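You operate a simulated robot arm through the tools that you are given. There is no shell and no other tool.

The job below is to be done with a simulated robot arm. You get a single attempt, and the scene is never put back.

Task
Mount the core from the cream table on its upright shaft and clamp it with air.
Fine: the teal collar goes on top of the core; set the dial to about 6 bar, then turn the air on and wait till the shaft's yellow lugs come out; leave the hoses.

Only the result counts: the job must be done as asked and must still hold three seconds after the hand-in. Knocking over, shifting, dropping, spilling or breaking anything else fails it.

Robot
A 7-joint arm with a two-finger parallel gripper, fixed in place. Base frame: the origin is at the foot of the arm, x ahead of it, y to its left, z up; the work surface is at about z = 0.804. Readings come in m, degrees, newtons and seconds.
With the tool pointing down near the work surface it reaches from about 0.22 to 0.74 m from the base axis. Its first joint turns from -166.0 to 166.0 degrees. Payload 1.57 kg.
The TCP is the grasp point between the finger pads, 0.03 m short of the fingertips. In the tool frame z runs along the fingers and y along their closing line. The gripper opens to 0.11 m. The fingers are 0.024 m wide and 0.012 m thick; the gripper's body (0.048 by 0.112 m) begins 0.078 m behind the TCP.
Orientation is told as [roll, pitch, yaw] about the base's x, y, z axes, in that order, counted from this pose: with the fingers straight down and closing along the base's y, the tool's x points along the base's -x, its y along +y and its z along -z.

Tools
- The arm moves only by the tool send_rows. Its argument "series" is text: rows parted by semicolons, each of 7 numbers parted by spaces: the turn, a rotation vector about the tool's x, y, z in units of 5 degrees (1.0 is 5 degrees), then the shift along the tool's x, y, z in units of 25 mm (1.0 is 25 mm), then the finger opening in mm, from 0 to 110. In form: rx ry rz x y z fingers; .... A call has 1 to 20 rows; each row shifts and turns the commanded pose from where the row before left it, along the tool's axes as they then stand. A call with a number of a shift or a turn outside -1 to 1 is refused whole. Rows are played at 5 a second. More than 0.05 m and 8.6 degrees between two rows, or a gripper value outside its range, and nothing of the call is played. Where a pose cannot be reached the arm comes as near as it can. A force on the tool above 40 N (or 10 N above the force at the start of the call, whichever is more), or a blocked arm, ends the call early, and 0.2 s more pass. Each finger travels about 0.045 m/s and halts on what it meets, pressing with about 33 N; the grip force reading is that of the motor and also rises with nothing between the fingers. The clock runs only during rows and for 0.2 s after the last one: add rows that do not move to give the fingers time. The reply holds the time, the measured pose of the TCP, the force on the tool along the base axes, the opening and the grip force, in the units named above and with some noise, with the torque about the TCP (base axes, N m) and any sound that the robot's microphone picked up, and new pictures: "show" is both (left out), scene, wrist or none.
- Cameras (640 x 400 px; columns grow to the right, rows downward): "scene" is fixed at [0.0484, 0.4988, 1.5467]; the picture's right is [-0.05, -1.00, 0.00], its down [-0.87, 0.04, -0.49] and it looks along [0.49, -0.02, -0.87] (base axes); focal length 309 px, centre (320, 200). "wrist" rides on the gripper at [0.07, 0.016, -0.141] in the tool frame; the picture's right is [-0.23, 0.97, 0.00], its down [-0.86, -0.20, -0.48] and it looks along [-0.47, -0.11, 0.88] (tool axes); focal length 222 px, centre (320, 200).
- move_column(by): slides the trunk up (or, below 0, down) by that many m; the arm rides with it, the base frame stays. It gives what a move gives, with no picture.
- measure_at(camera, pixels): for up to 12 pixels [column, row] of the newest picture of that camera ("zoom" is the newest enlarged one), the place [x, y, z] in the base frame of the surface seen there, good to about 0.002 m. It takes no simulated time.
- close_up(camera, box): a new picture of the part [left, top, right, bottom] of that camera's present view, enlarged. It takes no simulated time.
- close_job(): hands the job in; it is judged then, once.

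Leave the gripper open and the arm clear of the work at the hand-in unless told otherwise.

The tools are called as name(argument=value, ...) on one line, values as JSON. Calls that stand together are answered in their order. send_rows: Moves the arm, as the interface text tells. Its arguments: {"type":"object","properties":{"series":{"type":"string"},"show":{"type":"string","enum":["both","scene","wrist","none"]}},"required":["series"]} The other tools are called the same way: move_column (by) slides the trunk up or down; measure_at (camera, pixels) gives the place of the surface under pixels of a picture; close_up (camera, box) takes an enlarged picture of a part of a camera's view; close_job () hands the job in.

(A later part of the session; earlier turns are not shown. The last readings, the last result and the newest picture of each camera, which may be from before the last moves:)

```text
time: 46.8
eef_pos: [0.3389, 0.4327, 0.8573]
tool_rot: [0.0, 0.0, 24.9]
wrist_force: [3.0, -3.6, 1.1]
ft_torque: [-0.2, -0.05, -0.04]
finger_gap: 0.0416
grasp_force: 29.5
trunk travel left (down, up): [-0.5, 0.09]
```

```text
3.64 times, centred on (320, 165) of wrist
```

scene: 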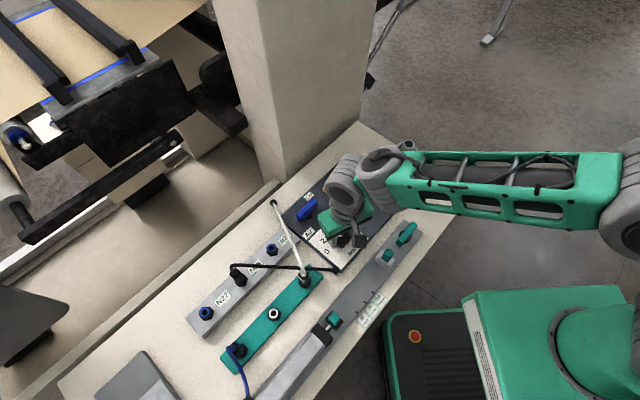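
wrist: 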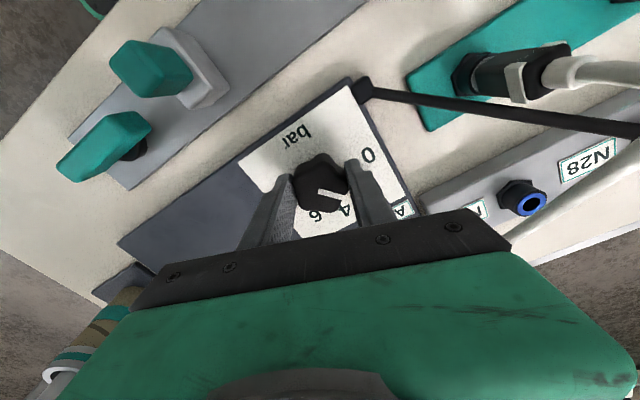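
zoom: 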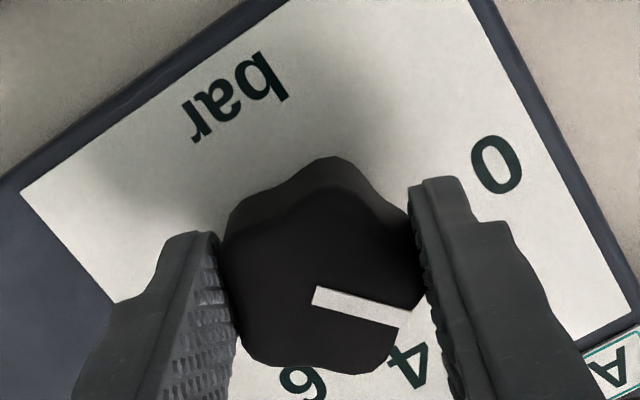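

The knob is gripped (41.6 mm, ~30 N, small side force). I turn clockwise 15° as a first test.

send_rows(series="0 0 1 0 0 0 34; 0 0 1 0 0 0 34; 0 0 1 0 0 0 34; 0 0 0 0 0 0 34")

close_up(camera="wrist", box=[250, 110, 390, 220])

close_up(camera="scene", box=[305, 150, 375, 275])

```text
time: 47.8
eef_pos: [0.3382, 0.4332, 0.857]
tool_rot: [0.1, 0.0, 10.0]
wrist_force: [2.8, -0.8, 1.2]
ft_torque: [-0.06, 0.28, -0.02]
finger_gap: 0.0415
grasp_force: 45.1
trunk travel left (down, up): [-0.5, 0.09]
```

scene: 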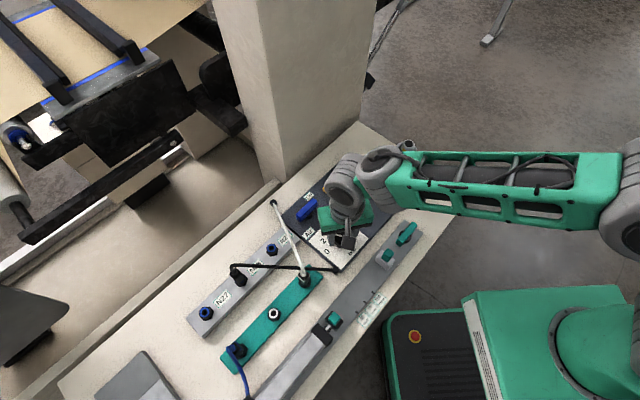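
wrist: 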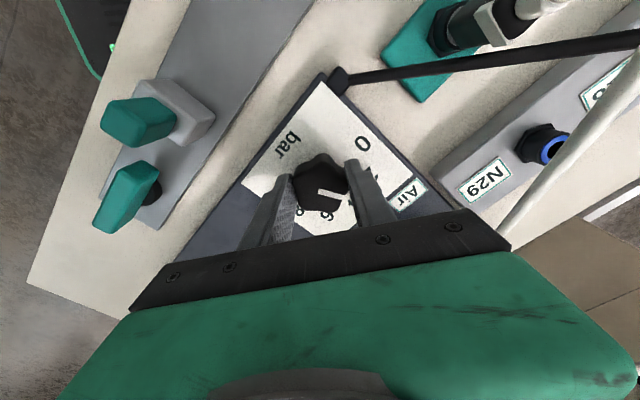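

```text
3.64 times, centred on (320, 165) of wrist
```

zoom: 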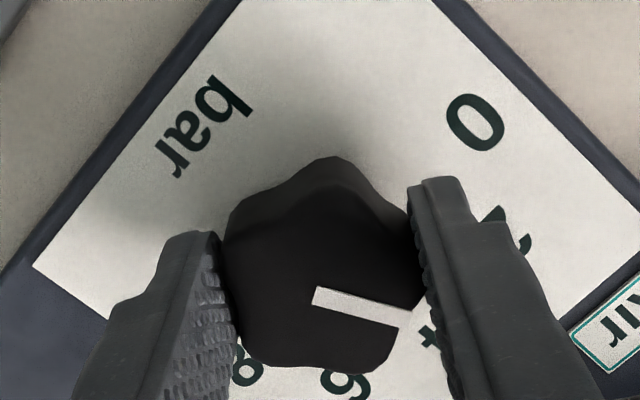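

```text
3.20 times, centred on (340, 212) of scene
```

zoom: 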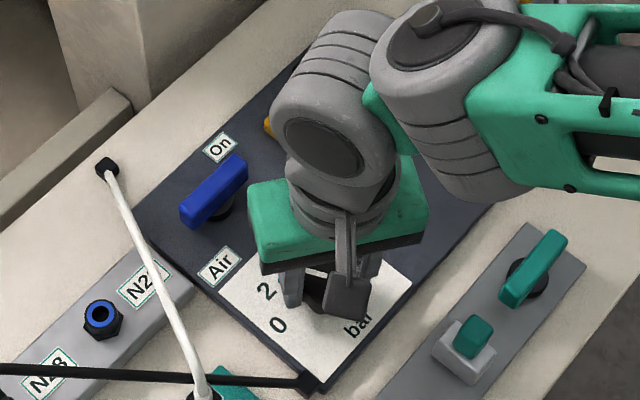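

The knob follows the gripper without slip. I turn another 60° clockwise.

send_rows(series="0 0 1 0 0 0 34; 0 0 1 0 0 0 34; 0 0 1 0 0 0 34; 0 0 1 0 0 0 34; 0 0 1 0 0 0 34; 0 0 1 0 0 0 34; 0 0 1 0 0 0 34; 0 0 1 0 0 0 34; 0 0 1 0 0 0 34; 0 0 1 0 0 0 34; 0 0 1 0 0 0 34; 0 0 1 0 0 0 34; 0 0 0 0 0 0 34")

close_up(camera="wrist", box=[250, 110, 390, 220])

close_up(camera="scene", box=[285, 150, 385, 275])

```text
time: 50.6
eef_pos: [0.3393, 0.4352, 0.8575]
tool_rot: [0.3, 0.1, -50.0]
wrist_force: [6.0, 27.3, 10.4]
ft_torque: [0.71, -0.3, 0.05]
finger_gap: 0.0412
grasp_force: 44.9
trunk travel left (down, up): [-0.5, 0.09]
```

scene: 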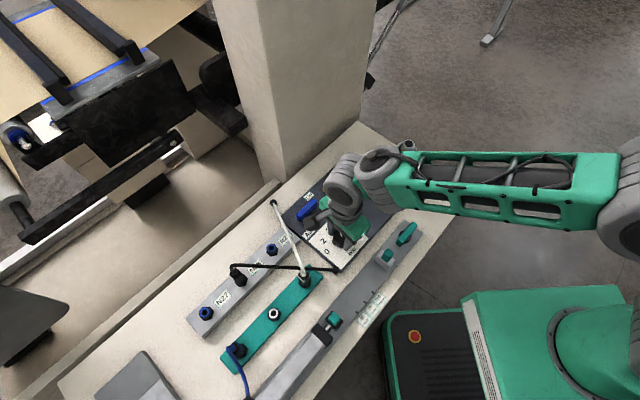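
wrist: 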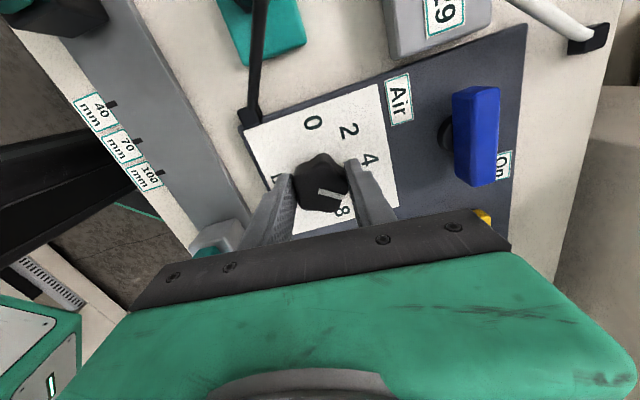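

```text
3.64 times, centred on (320, 165) of wrist
```

zoom: 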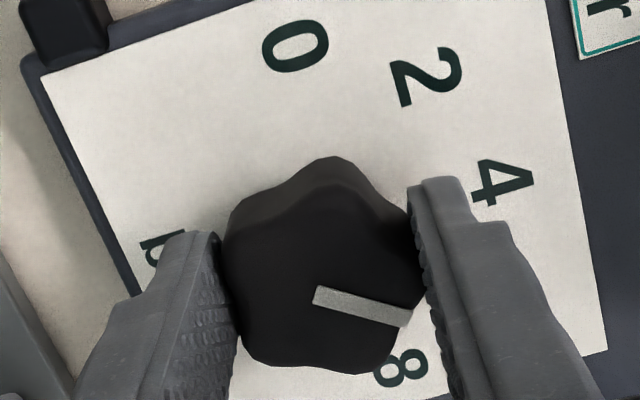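

```text
3.20 times, centred on (335, 212) of scene
```

zoom: 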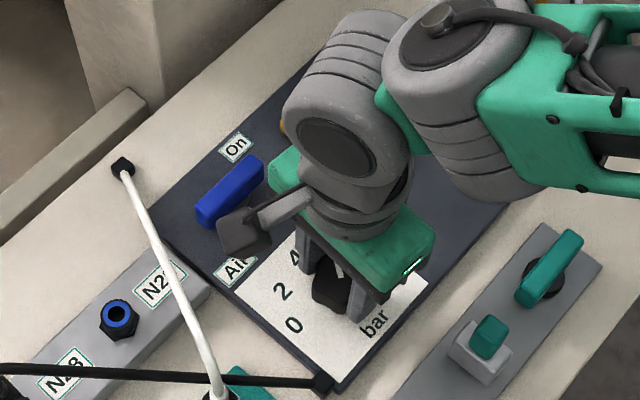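

Turned 75°; the pointer should be near 5.8. Side force has built up to 27 N (+y on the tool), so I ease the tool 1.5 mm toward +y first.

send_rows(series="0 0 0 0.046 0.038 0 34; 0 0 0 0 0 0 34", show="none")

```text
time: 51.2
eef_pos: [0.3398, 0.4349, 0.8574]
tool_rot: [0.2, 0.2, -50.0]
wrist_force: [5.9, 23.2, 10.2]
ft_torque: [1.14, -0.02, 0.07]
finger_gap: 0.0411
grasp_force: 45.4
trunk travel left (down, up): [-0.5, 0.09]
```

Side load remains 23 N, so I release the knob here and look at the dial before the final trim.

send_rows(series="0 0 0 0 0 0 44; 0 0 0 0 0 0 52; 0 0 0 0 0 0 66; 0 0 0 0 0 0 72; 0 0 0 0 0 0 72")

close_up(camera="wrist", box=[250, 110, 390, 220])

```text
time: 52.4
eef_pos: [0.3385, 0.4341, 0.8567]
tool_rot: [0.0, -0.1, -50.0]
wrist_force: [-0.5, 0.0, 0.0]
ft_torque: [-0.05, -0.03, 0.02]
finger_gap: 0.0719
grasp_force: 0.1
trunk travel left (down, up): [-0.5, 0.09]
```

scene: 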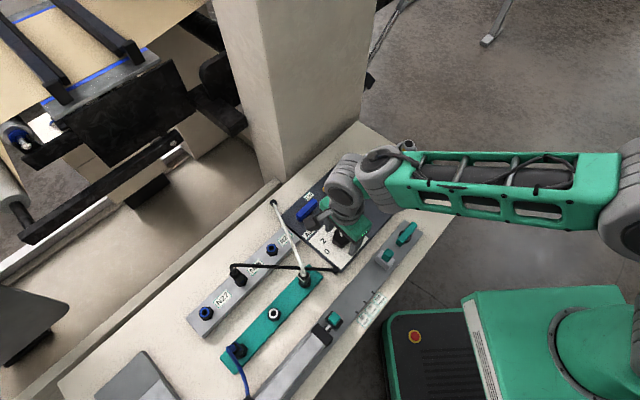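
wrist: 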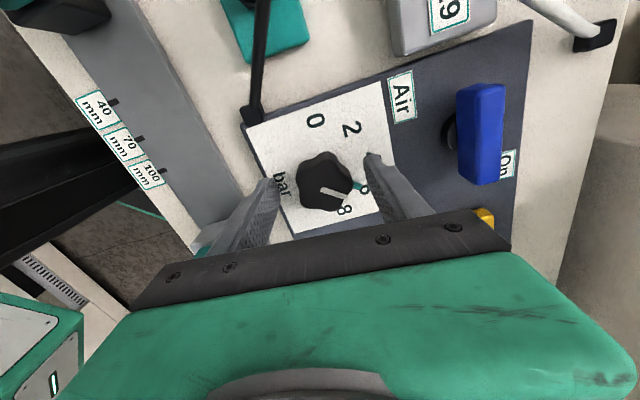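

```text
3.64 times, centred on (320, 165) of wrist
```

zoom: 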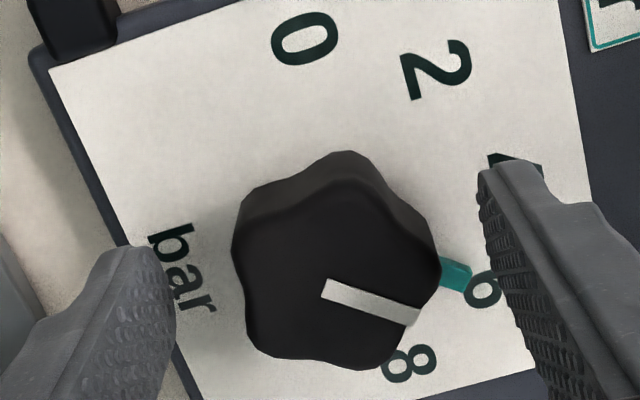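

The teal stub now points near 6. I rise 120 mm for an unobstructed look at the dial.

send_rows(series="0 0 0 0 0 -0.5 76; 0 0 0 0 0 -0.9 76; 0 0 0 0 0 -0.9 76; 0 0 0 0 0 -0.9 76; 0 0 0 0 0 -0.9 76; 0 0 0 0 0 -0.9 76; 0 0 0 0 0 0 76")

close_up(camera="wrist", box=[290, 100, 360, 170])

close_up(camera="scene", box=[310, 200, 375, 275])

```text
time: 54.0
eef_pos: [0.3368, 0.4336, 0.9823]
tool_rot: [0.0, 0.0, -50.0]
wrist_force: [0.0, 0.4, 0.5]
ft_torque: [0.01, -0.04, 0.03]
finger_gap: 0.0758
grasp_force: 0.0
trunk travel left (down, up): [-0.5, 0.09]
```

scene: 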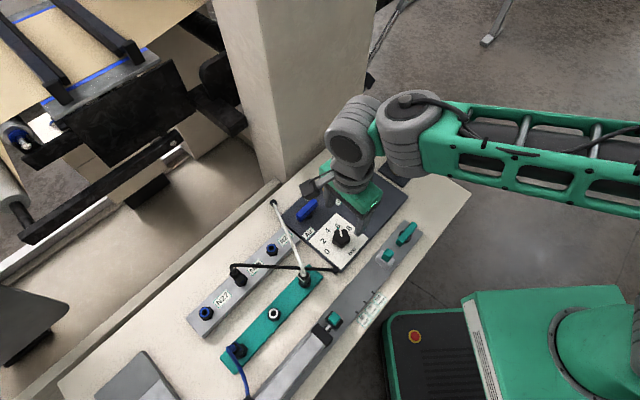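
wrist: 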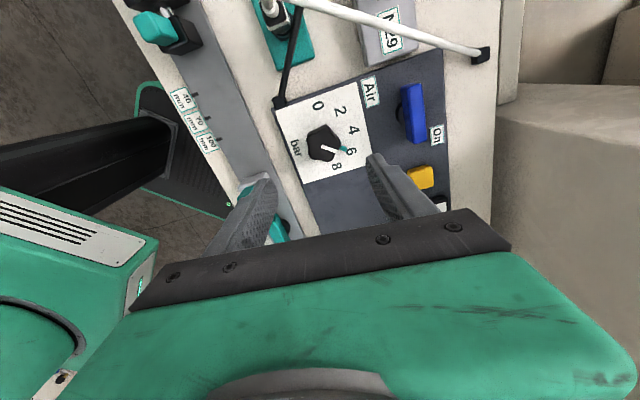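

```text
5.71 times, centred on (325, 135) of wrist
```

zoom: 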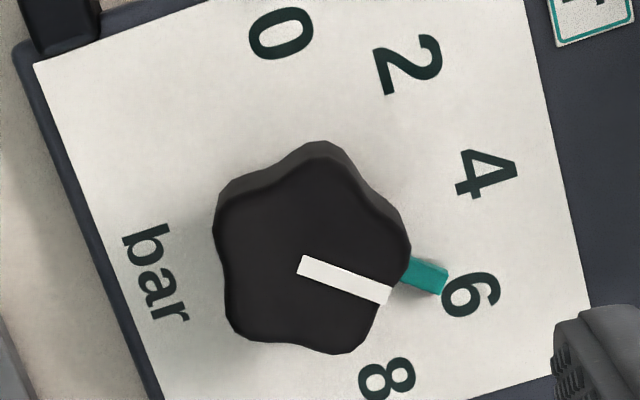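

```text
5.33 times, centred on (342, 238) of scene
```

zoom: 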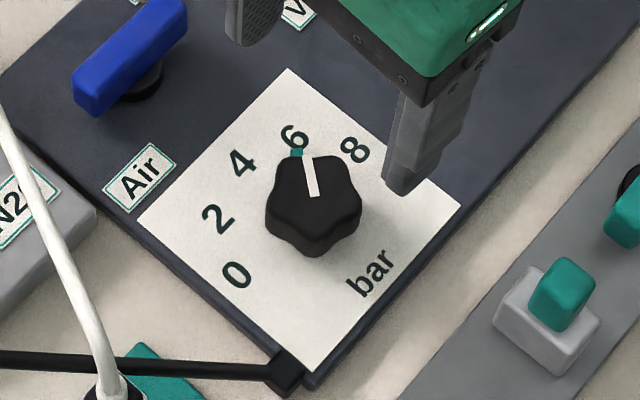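

I measure the stub tip, digits and pointer ends in the scene zoom to compute the setting.

measure_at(camera="zoom", pixels=[[295, 152], [297, 149], [296, 155], [295, 137], [242, 163], [215, 218], [355, 150], [236, 275], [308, 162], [314, 193], [303, 160], [312, 158]])

measure_at(camera="wrist", pixels=[[346, 149], [343, 148], [344, 150], [351, 152], [338, 111], [354, 130], [336, 165], [318, 106], [335, 150], [324, 146], [345, 150], [340, 146]])

```text
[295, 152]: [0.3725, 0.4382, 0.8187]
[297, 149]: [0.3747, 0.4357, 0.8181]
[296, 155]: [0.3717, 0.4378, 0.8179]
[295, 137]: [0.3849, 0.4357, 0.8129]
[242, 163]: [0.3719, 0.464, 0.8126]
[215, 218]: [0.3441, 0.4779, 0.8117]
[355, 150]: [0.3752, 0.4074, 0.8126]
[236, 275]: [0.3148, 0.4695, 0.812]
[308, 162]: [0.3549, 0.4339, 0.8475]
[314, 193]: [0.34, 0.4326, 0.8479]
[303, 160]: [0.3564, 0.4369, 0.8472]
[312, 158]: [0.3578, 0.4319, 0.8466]
```

```text
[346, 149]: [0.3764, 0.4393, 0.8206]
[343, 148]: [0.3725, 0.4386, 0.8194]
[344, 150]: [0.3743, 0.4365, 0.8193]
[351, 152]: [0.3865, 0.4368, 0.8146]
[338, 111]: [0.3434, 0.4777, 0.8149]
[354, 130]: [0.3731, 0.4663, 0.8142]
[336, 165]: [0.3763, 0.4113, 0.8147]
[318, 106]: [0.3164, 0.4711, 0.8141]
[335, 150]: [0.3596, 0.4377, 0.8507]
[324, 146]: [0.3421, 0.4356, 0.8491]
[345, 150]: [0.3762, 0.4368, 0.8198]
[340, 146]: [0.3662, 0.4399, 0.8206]
```

The setting reads ≈ 5.9 bar (stub/pointer at ≈ 7.5°, digit 6 at ≈ 5°). Good. Now the valve: I move above the blue handle at ≈ (0.42, 0.513), setting yaw to −45°, and look.

send_rows(series="0 0 -1 0 0 0 90; 0 0 0 0 0.96 -0.2 90; 0 0 0 0 0.96 -0.2 90; 0 0 0 0 0.96 -0.2 90; 0 0 0 0 0.96 -0.2 90; 0 0 0 0 0.70 0 90; 0 0 0 0 0 0 90; 0 0 0 0 0 0 90")

close_up(camera="wrist", box=[250, 80, 400, 210])

```text
time: 55.8
eef_pos: [0.4196, 0.5137, 1.0003]
tool_rot: [0.0, 0.0, -45.0]
wrist_force: [0.7, -0.3, 0.0]
ft_torque: [0.03, -0.02, 0.0]
finger_gap: 0.0901
grasp_force: 0.1
trunk travel left (down, up): [-0.5, 0.09]
```

scene: 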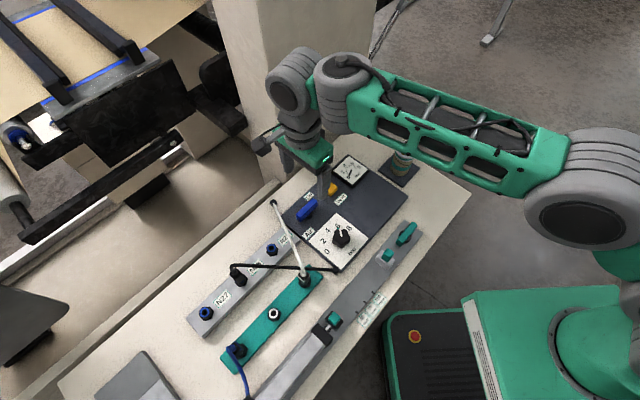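
wrist: 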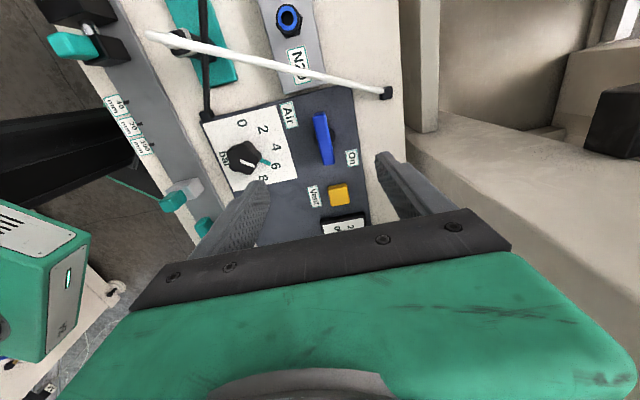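

```text
3.08 times, centred on (325, 145) of wrist
```

zoom: 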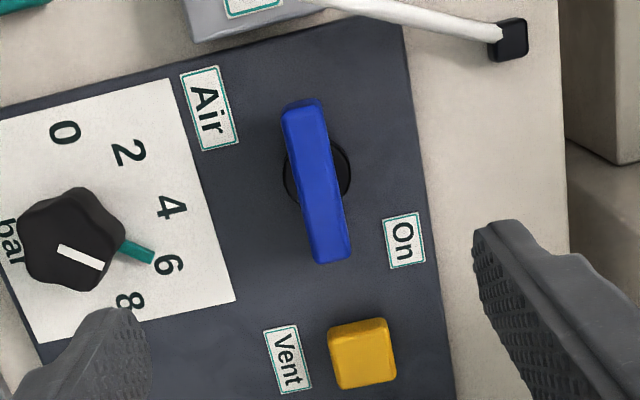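

The handle is symmetric about its round hub at zoom (317,175). I measure it for gripping.

measure_at(camera="zoom", pixels=[[303, 110], [333, 245], [318, 180], [290, 175], [345, 170], [405, 240], [208, 110], [340, 240], [286, 115], [326, 105], [285, 165], [349, 165]])

close_up(camera="scene", box=[285, 150, 370, 235])

```text
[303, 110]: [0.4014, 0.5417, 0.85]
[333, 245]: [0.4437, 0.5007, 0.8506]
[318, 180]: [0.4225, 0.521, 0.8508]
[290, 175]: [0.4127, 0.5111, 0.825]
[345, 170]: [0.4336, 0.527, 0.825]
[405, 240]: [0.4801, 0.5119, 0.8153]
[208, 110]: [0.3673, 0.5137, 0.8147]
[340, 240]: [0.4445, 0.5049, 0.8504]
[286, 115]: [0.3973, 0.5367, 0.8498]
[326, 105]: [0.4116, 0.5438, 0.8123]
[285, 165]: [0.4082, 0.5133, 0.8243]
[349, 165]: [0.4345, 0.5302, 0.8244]
```

```text
4.71 times, centred on (328, 192) of scene
```

zoom: 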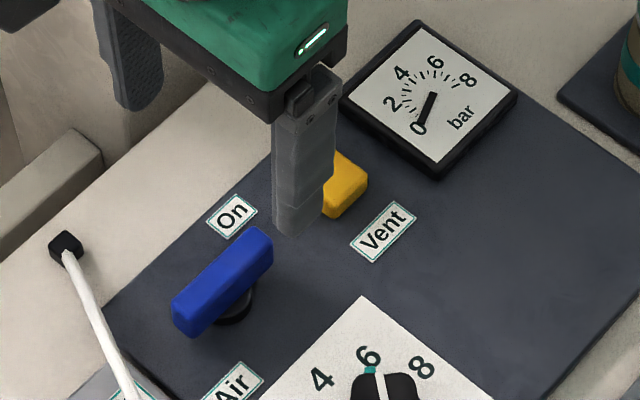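

Handle centre ≈ (0.421, 0.517), 15 mm wide, top z 0.85; hub top 0.825. I shift onto it and descend 110 mm, fingers to 60 mm.

send_rows(series="0 0 0 0.06 0.156 0 70; 0 0 0 0 0 0.88 60; 0 0 0 0 0 0.88 60; 0 0 0 0 0 0.88 60; 0 0 0 0 0 0.88 60; 0 0 0 0 0 0.88 60; 0 0 0 0 0 0 60")

close_up(camera="wrist", box=[250, 100, 400, 220])

```text
time: 57.4
eef_pos: [0.4208, 0.519, 0.8913]
tool_rot: [-0.1, 0.1, -45.0]
wrist_force: [0.3, 0.6, 0.4]
ft_torque: [0.03, -0.02, 0.0]
finger_gap: 0.0601
grasp_force: 0.0
trunk travel left (down, up): [-0.5, 0.09]
```

scene: 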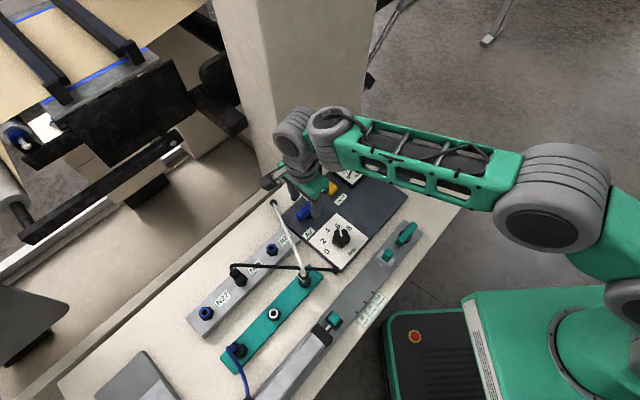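
wrist: 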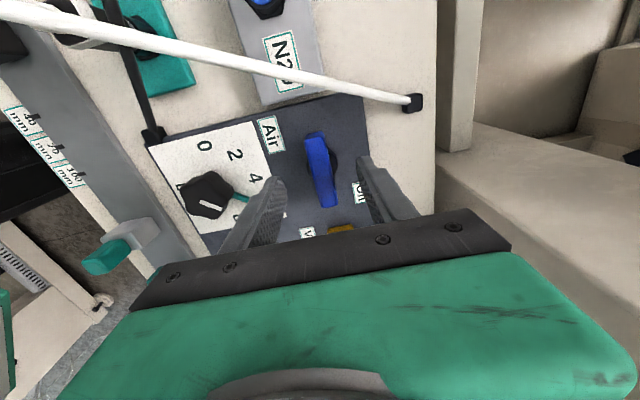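

```text
3.33 times, centred on (325, 160) of wrist
```

zoom: 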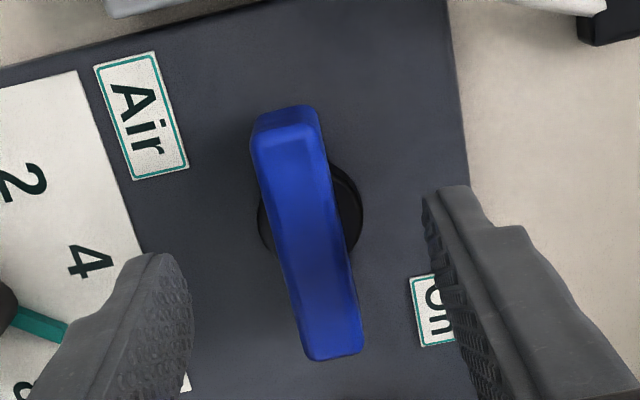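

Centred and aligned along the handle. I lower 31 mm (tips ≈ 0.830, above the hub) and close on the handle.

send_rows(series="0 0 0 0 0 0.62 60; 0 0 0 0 0 0.6 60; 0 0 0 0 0 0 45; 0 0 0 0 0 0 30; 0 0 0 0 0 0 18; 0 0 0 0 0 0 8; 0 0 0 0 0 0 8; 0 0 0 0 0 0 8")

close_up(camera="wrist", box=[250, 100, 400, 220])

close_up(camera="scene", box=[260, 150, 380, 240])

```text
time: 59.2
eef_pos: [0.4203, 0.5192, 0.8593]
tool_rot: [0.0, 0.0, -45.1]
wrist_force: [5.1, 6.1, -2.0]
ft_torque: [0.29, 0.0, -0.01]
finger_gap: 0.0181
grasp_force: 32.3
trunk travel left (down, up): [-0.5, 0.09]
```

scene: 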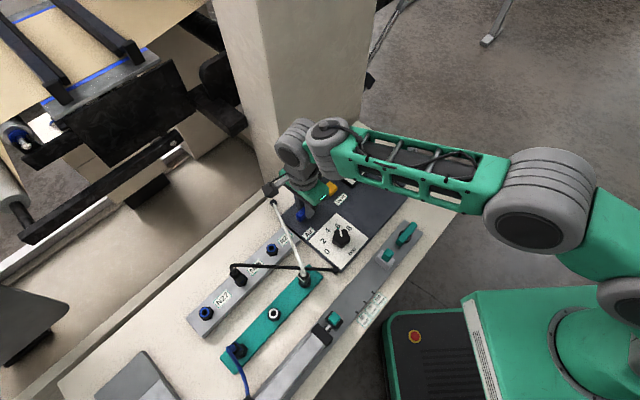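
wrist: 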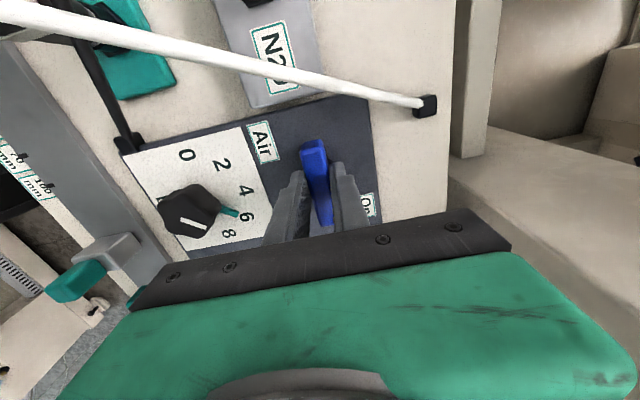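

```text
3.33 times, centred on (325, 160) of wrist
```

zoom: 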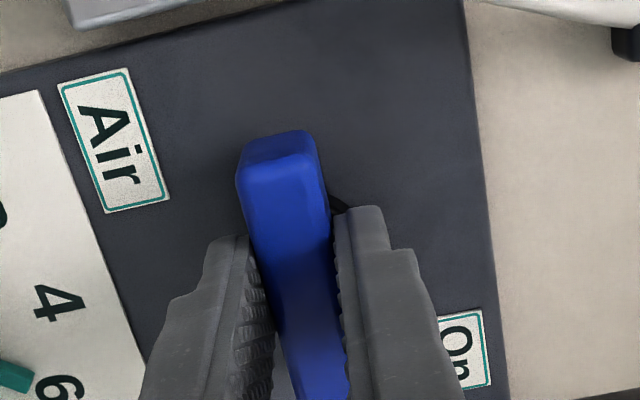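

```text
4.44 times, centred on (320, 195) of scene
```

zoom: 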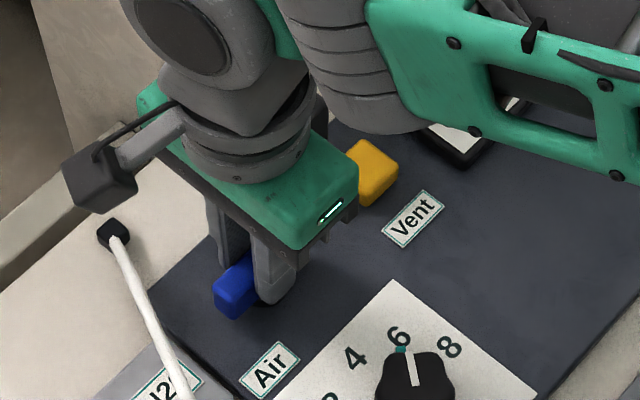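

Handle gripped (18 mm). I turn counter-clockwise 15° as a careful test, watching force.

send_rows(series="0 0 -0.6 0 0 0 8; 0 0 -0.6 0 0 0 8; 0 0 -0.6 0 0 0 8; 0 0 -0.6 0 0 0 8; 0 0 -0.6 0 0 0 8; 0 0 0 0 0 0 8")

close_up(camera="wrist", box=[250, 100, 400, 220])

```text
time: 60.6
eef_pos: [0.421, 0.5176, 0.8603]
tool_rot: [-0.2, -0.1, -30.1]
wrist_force: [-1.6, -3.1, -3.9]
ft_torque: [-0.2, -0.56, -0.02]
finger_gap: 0.0181
grasp_force: 32.7
trunk travel left (down, up): [-0.5, 0.09]
```

scene: 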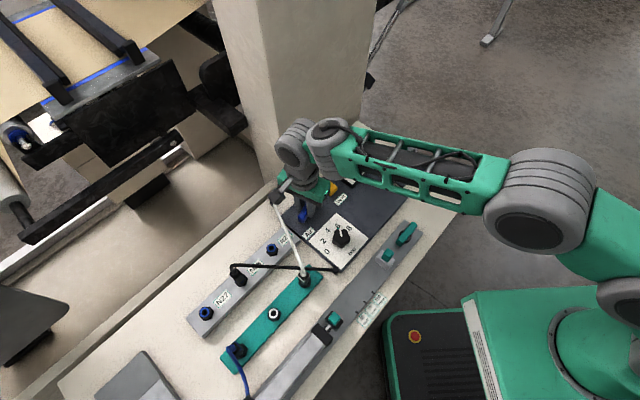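
wrist: 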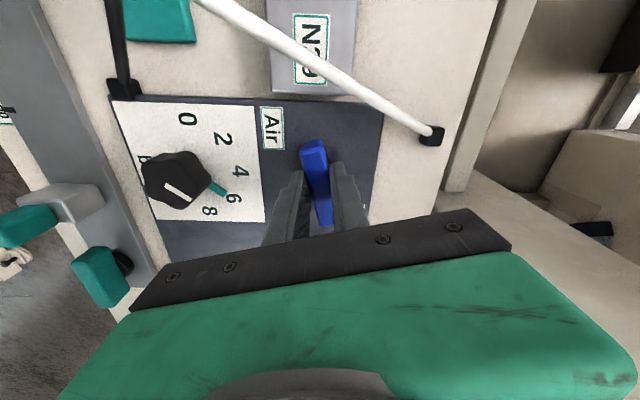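

```text
3.33 times, centred on (325, 160) of wrist
```

zoom: 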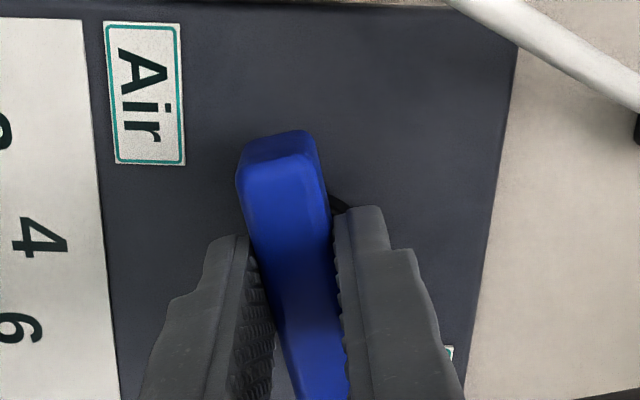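

The handle turns freely counter-clockwise. I continue another 30°.

send_rows(series="0 0 -0.8 0 0 0 8; 0 0 -0.8 0 0 0 8; 0 0 -0.8 0 0 0 8; 0 0 -0.8 0 0 0 8; 0 0 -0.8 0 0 0 8; 0 0 -0.8 0 0 0 8; 0 0 -0.8 0 0 0 8; 0 0 -0.4 0 0 0 8; 0 0 0 0 0 0 8")

close_up(camera="scene", box=[260, 120, 440, 240])

```text
time: 62.6
eef_pos: [0.4198, 0.5161, 0.8595]
tool_rot: [-0.1, 0.1, -0.1]
wrist_force: [-3.6, -17.4, -9.4]
ft_torque: [-0.23, 0.6, -0.03]
finger_gap: 0.0179
grasp_force: 32.2
trunk travel left (down, up): [-0.5, 0.09]
```

scene: 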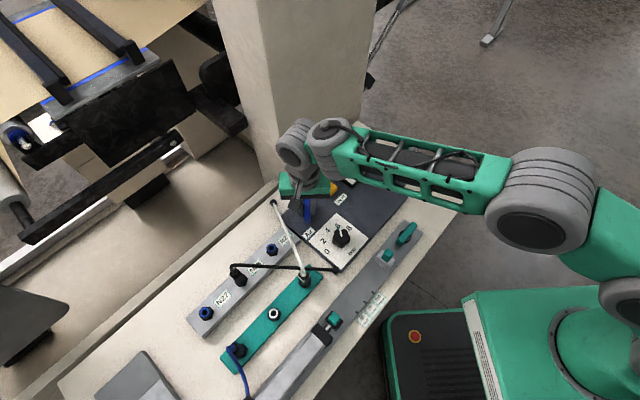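
wrist: 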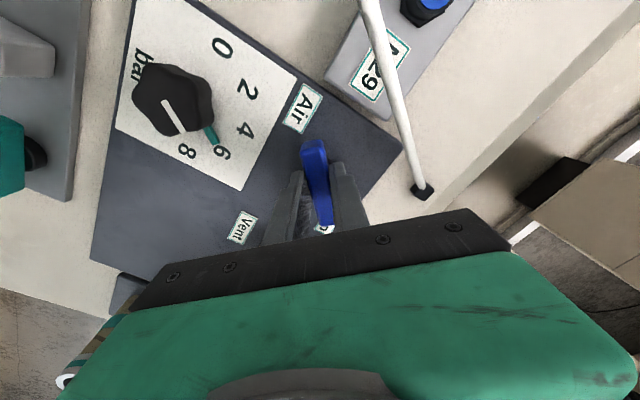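

```text
3.33 times, centred on (350, 180) of scene
```

zoom: 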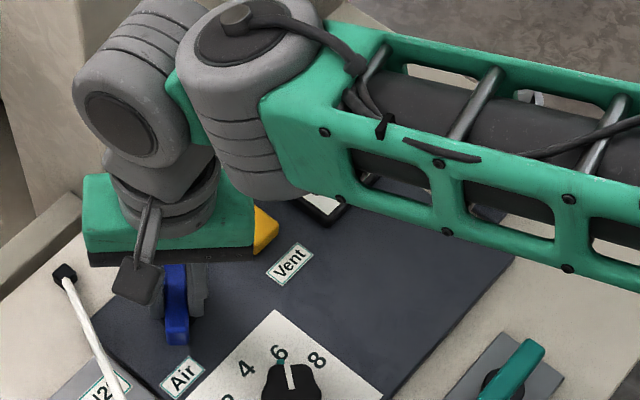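

Turned 45°, so the handle lies toward "On"; no sound yet and the gauge is hidden by the arm. Side force −17 N in y; I ease 1.2 mm in −y and turn another 20° while listening.

send_rows(series="0 0 0 0 -0.05 0 8; 0 0 -0.8 0 0 0 8; 0 0 -0.8 0 0 0 8; 0 0 -0.8 0 0 0 8; 0 0 -0.8 0 0 0 8; 0 0 -0.8 0 0 0 8; 0 0 0 0 0 0 8")

close_up(camera="scene", box=[260, 120, 440, 240])

```text
time: 64.2
eef_pos: [0.4197, 0.5136, 0.8604]
tool_rot: [0.0, 0.0, 20.0]
wrist_force: [-5.8, -22.9, -12.7]
ft_torque: [-0.17, -0.51, -0.06]
finger_gap: 0.018
grasp_force: 32.1
trunk travel left (down, up): [-0.5, 0.09]
```

scene: 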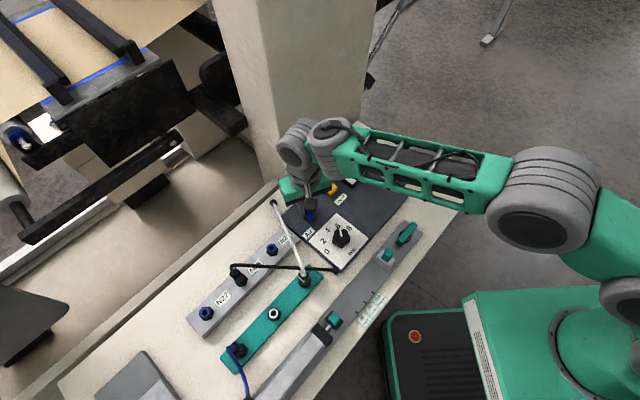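
wrist: 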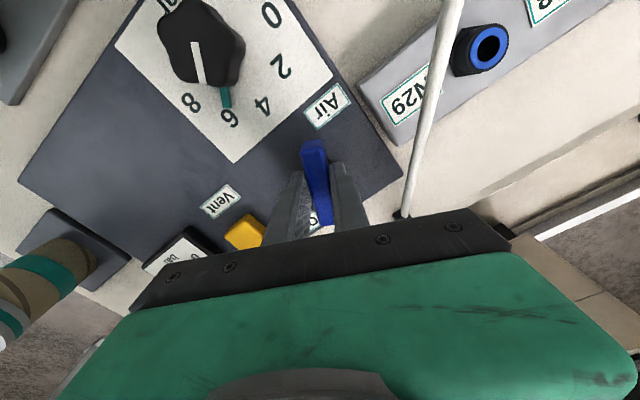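

```text
3.33 times, centred on (350, 180) of scene
```

zoom: 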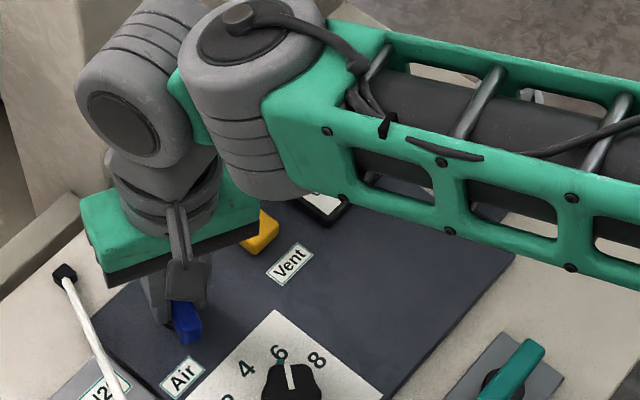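

The handle keeps turning; side pull grows (−23 N in y). I ease the tool by ~1.5 mm along the pull and slightly down, then read.

send_rows(series="0 0 0 0.04 -0.05 0.02 8; 0 0 0 0 0 0 8", show="none")

```text
time: 64.8
eef_pos: [0.4212, 0.5142, 0.8614]
tool_rot: [0.2, 0.0, 20.0]
wrist_force: [-3.0, -16.4, -11.3]
ft_torque: [-0.7, 0.91, -0.03]
finger_gap: 0.0176
grasp_force: 33.0
trunk travel left (down, up): [-0.5, 0.09]
```

send_rows(series="0 0 -0.8 0.02 -0.04 0.01 8; 0 0 -0.8 0.01 -0.02 0 8; 0 0 -0.8 0.01 -0.02 0 8; 0 0 -0.8 0.01 -0.02 0 8; 0 0 -0.8 0 -0.02 0 8; 0 0 -0.8 0 -0.02 0 8; 0 0 0 0 0 0 8")

close_up(camera="wrist", box=[60, 100, 400, 330])

close_up(camera="scene", box=[260, 120, 440, 240])

```text
time: 66.4
eef_pos: [0.4205, 0.5137, 0.8598]
tool_rot: [0.1, -0.2, 44.2]
wrist_force: [7.0, 10.9, -9.6]
ft_torque: [0.33, -0.32, 0.03]
finger_gap: 0.0177
grasp_force: 33.0
trunk travel left (down, up): [-0.5, 0.09]
```

scene: 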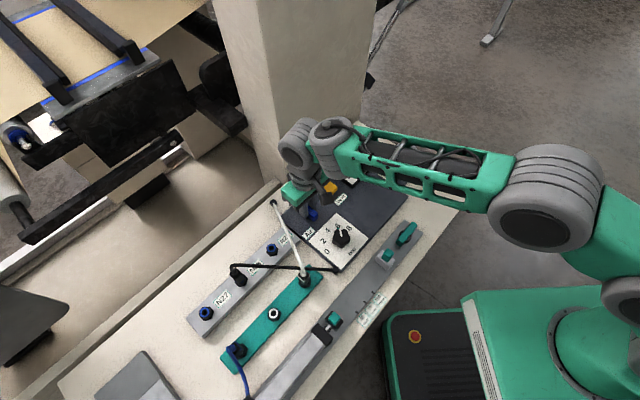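
wrist: 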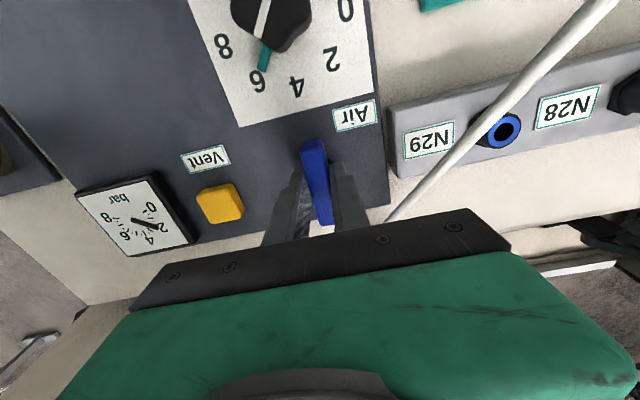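

```text
1.74 times, centred on (230, 215) of wrist
```

zoom: 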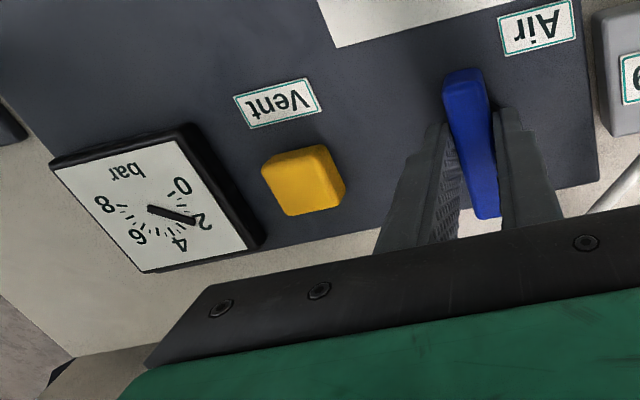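

```text
3.33 times, centred on (350, 180) of scene
```

zoom: 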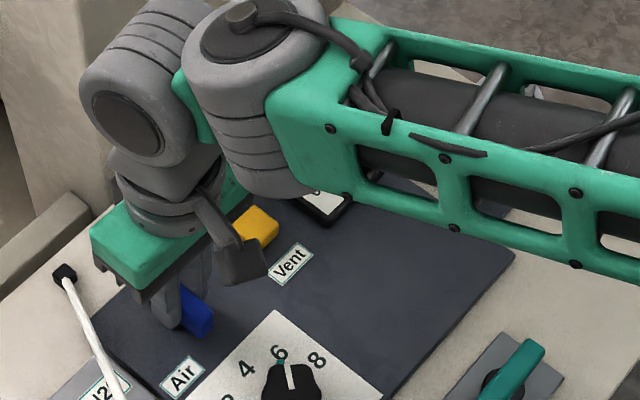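

The gauge needle has left 0 and is near 2 bar — air is on. I hold still 2 s and watch the gauge.

send_rows(series="0 0 0 0 0 0 8; 0 0 0 0 0 0 8; 0 0 0 0 0 0 8; 0 0 0 0 0 0 8; 0 0 0 0 0 0 8; 0 0 0 0 0 0 8; 0 0 0 0 0 0 8; 0 0 0 0 0 0 8; 0 0 0 0 0 0 8; 0 0 0 0 0 0 8", show="wrist")

close_up(camera="wrist", box=[70, 160, 250, 270])

```text
time: 68.6
eef_pos: [0.4212, 0.5133, 0.8598]
tool_rot: [0.1, 0.0, 44.0]
wrist_force: [8.3, 24.5, 5.9]
ft_torque: [0.04, 0.25, 0.06]
finger_gap: 0.0178
grasp_force: 32.7
trunk travel left (down, up): [-0.5, 0.09]
```

wrist: 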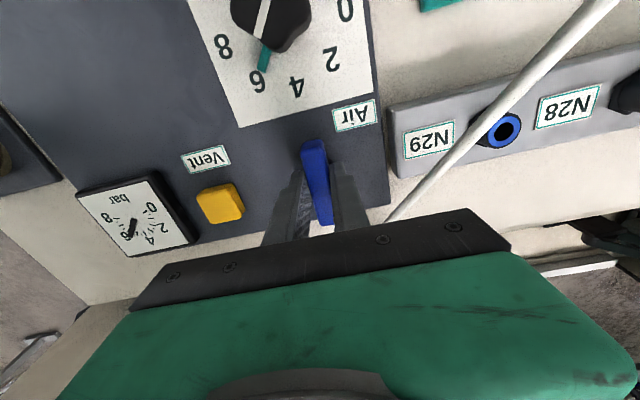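

```text
3.56 times, centred on (160, 215) of wrist
```

zoom: 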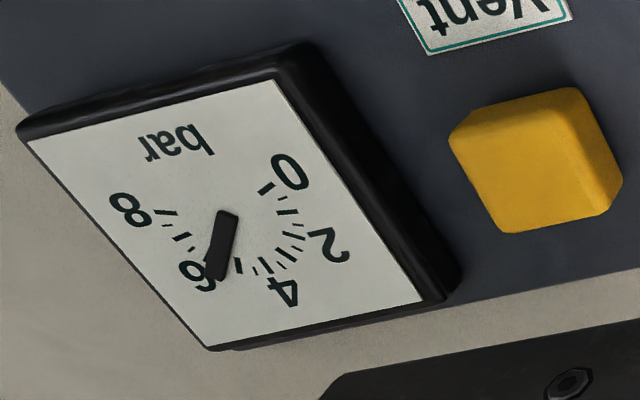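

The gauge is climbing close to 6. I ease the side load and turn 3° further to make sure the valve is fully on.

send_rows(series="0 0 0 -0.042 0.026 0 8; 0 0 -0.6 0 0 0 8; 0 0 0 0 0 0 8; 0 0 0 0 0 0 8", show="wrist")

close_up(camera="wrist", box=[70, 160, 250, 270])

```text
time: 69.6
eef_pos: [0.4219, 0.5122, 0.8607]
tool_rot: [-0.1, 0.0, 47.1]
wrist_force: [3.8, 16.0, 9.1]
ft_torque: [0.22, 0.0, -0.91]
finger_gap: 0.0185
grasp_force: 32.9
trunk travel left (down, up): [-0.5, 0.09]
```

wrist: 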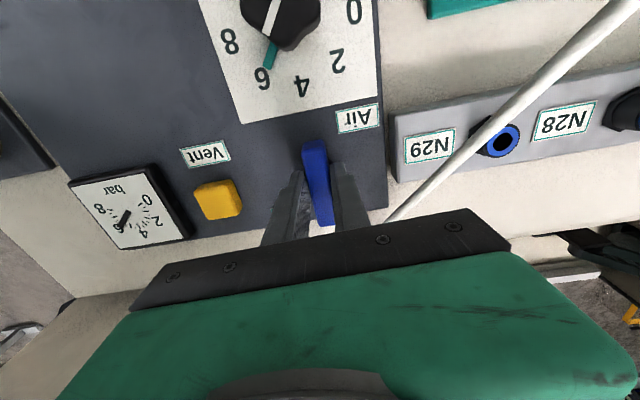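

```text
3.56 times, centred on (160, 215) of wrist
```

zoom: 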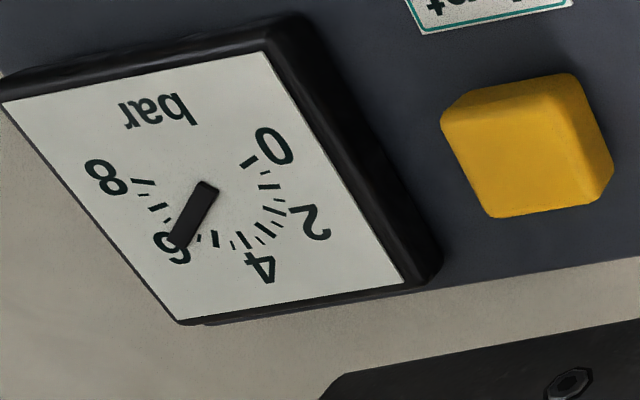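

The torque (−0.9 N m) shows the handle is at its stop; the gauge reads ≈ 6 bar. I turn back 3° to relax, then open the fingers and rise.

send_rows(series="0 0 0.55 -0.03 0.02 0 8; 0 0 0 0 0 0 8; 0 0 0 0 0 0 22; 0 0 0 0 0 0 32; 0 0 0 0 0 0 48; 0 0 0 0 0 0 60; 0 0 0 0 0 0 60", show="wrist")

close_up(camera="wrist", box=[70, 100, 400, 270])

```text
time: 71.2
eef_pos: [0.4221, 0.5134, 0.8602]
tool_rot: [0.0, 0.0, 44.4]
wrist_force: [0.0, 0.1, -0.2]
ft_torque: [-0.01, -0.01, -0.01]
finger_gap: 0.0599
grasp_force: 0.0
trunk travel left (down, up): [-0.5, 0.09]
```

wrist: 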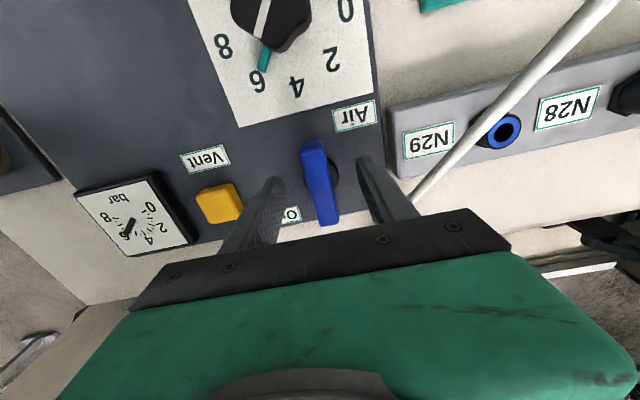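

```text
1.94 times, centred on (235, 185) of wrist
```

zoom: 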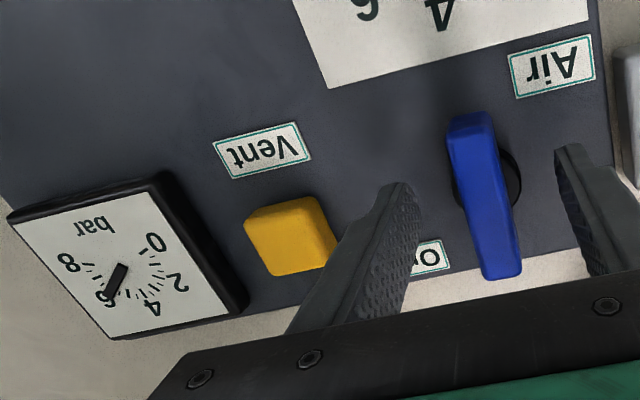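

Handle released and stays put; gauge ≈ 6. I rise straight up 140 mm, then retreat toward the robot to reveal the shaft.

send_rows(series="0 0 0 0 0 -0.5 62; 0 0 0 0 0 -0.9 62; 0 0 0 0 0 -0.9 62; 0 0 0 0 0 -0.9 62; 0 0 0 0 0 -0.9 62; 0 0 0 0 0 -0.9 62; 0 0 0 0 0 -0.9 62; 0 0 0 0 0 -0.9 62; 0 0 0 0 0 -0.9 62; 0 0 0 0 0 0 62")

close_up(camera="scene", box=[280, 120, 440, 260])

close_up(camera="wrist", box=[130, 60, 400, 250])

```text
time: 73.4
eef_pos: [0.4243, 0.5151, 1.0528]
tool_rot: [0.0, 0.0, 44.2]
wrist_force: [-1.0, -0.1, 0.0]
ft_torque: [-0.04, -0.01, 0.04]
finger_gap: 0.0622
grasp_force: 0.2
trunk travel left (down, up): [-0.5, 0.09]
```

scene: 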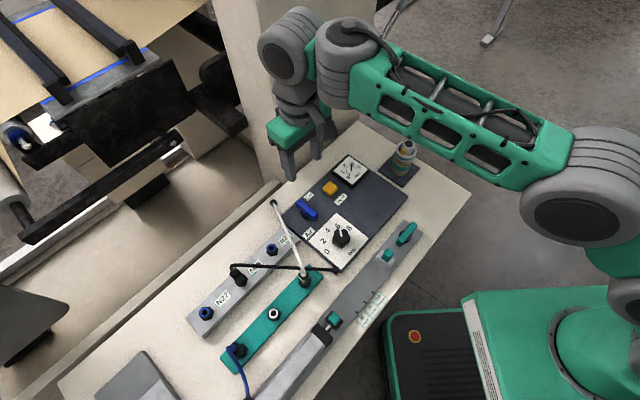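
wrist: 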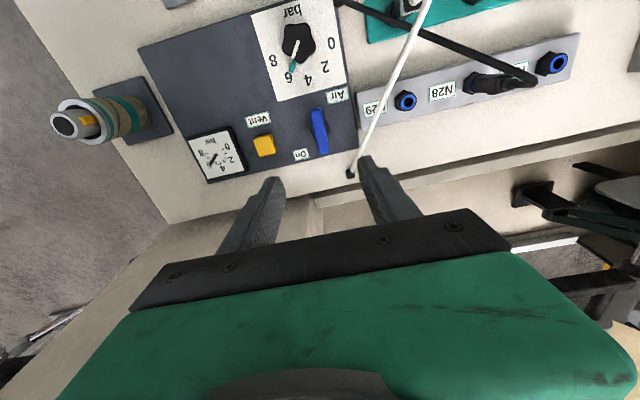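

```text
2.86 times, centred on (360, 190) of scene
```

zoom: 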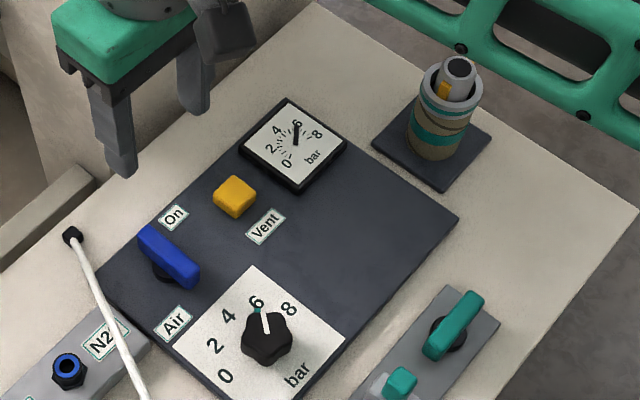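

```text
2.11 times, centred on (265, 155) of wrist
```

zoom: 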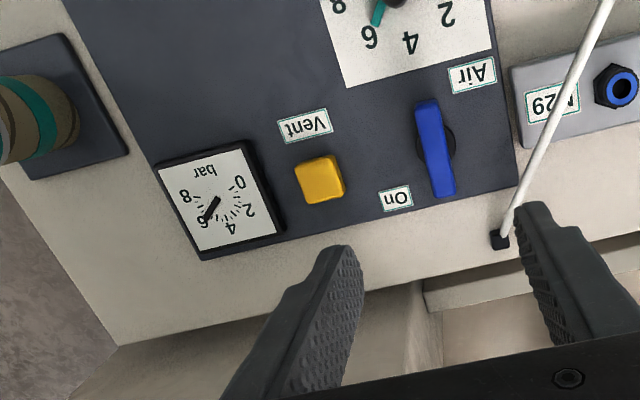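

Now a close look at the shaft with core and collar, and the gauge.

close_up(camera="scene", box=[385, 130, 425, 185])

close_up(camera="wrist", box=[40, 70, 170, 160])

close_up(camera="scene", box=[330, 150, 375, 190])

```text
7.27 times, centred on (405, 158) of scene
```

zoom: 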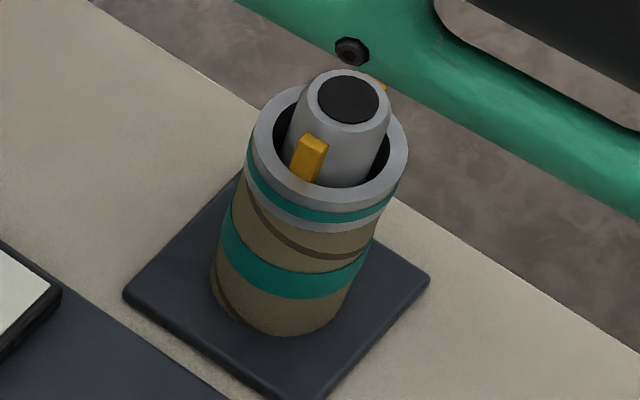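

```text
4.44 times, centred on (105, 115) of wrist
```

zoom: 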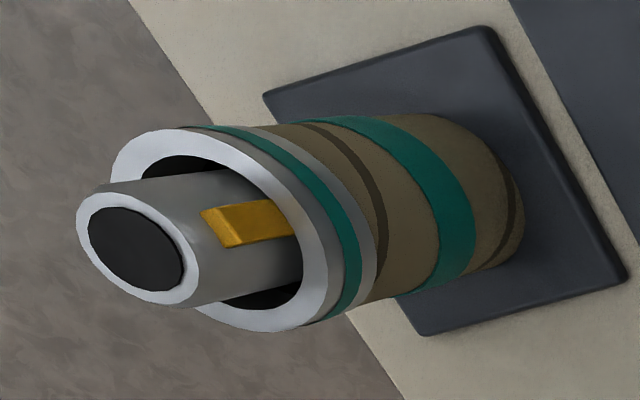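

```text
10.00 times, centred on (352, 170) of scene
```

zoom: 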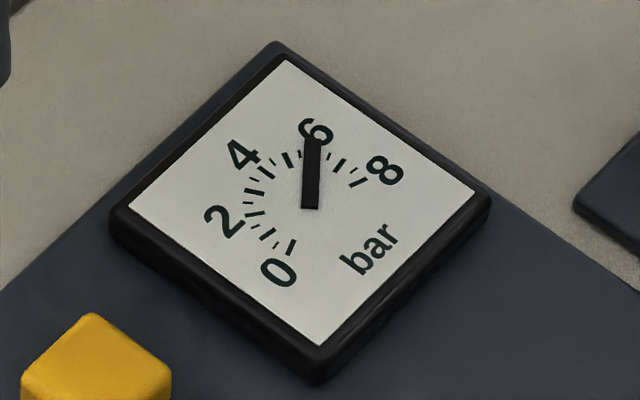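

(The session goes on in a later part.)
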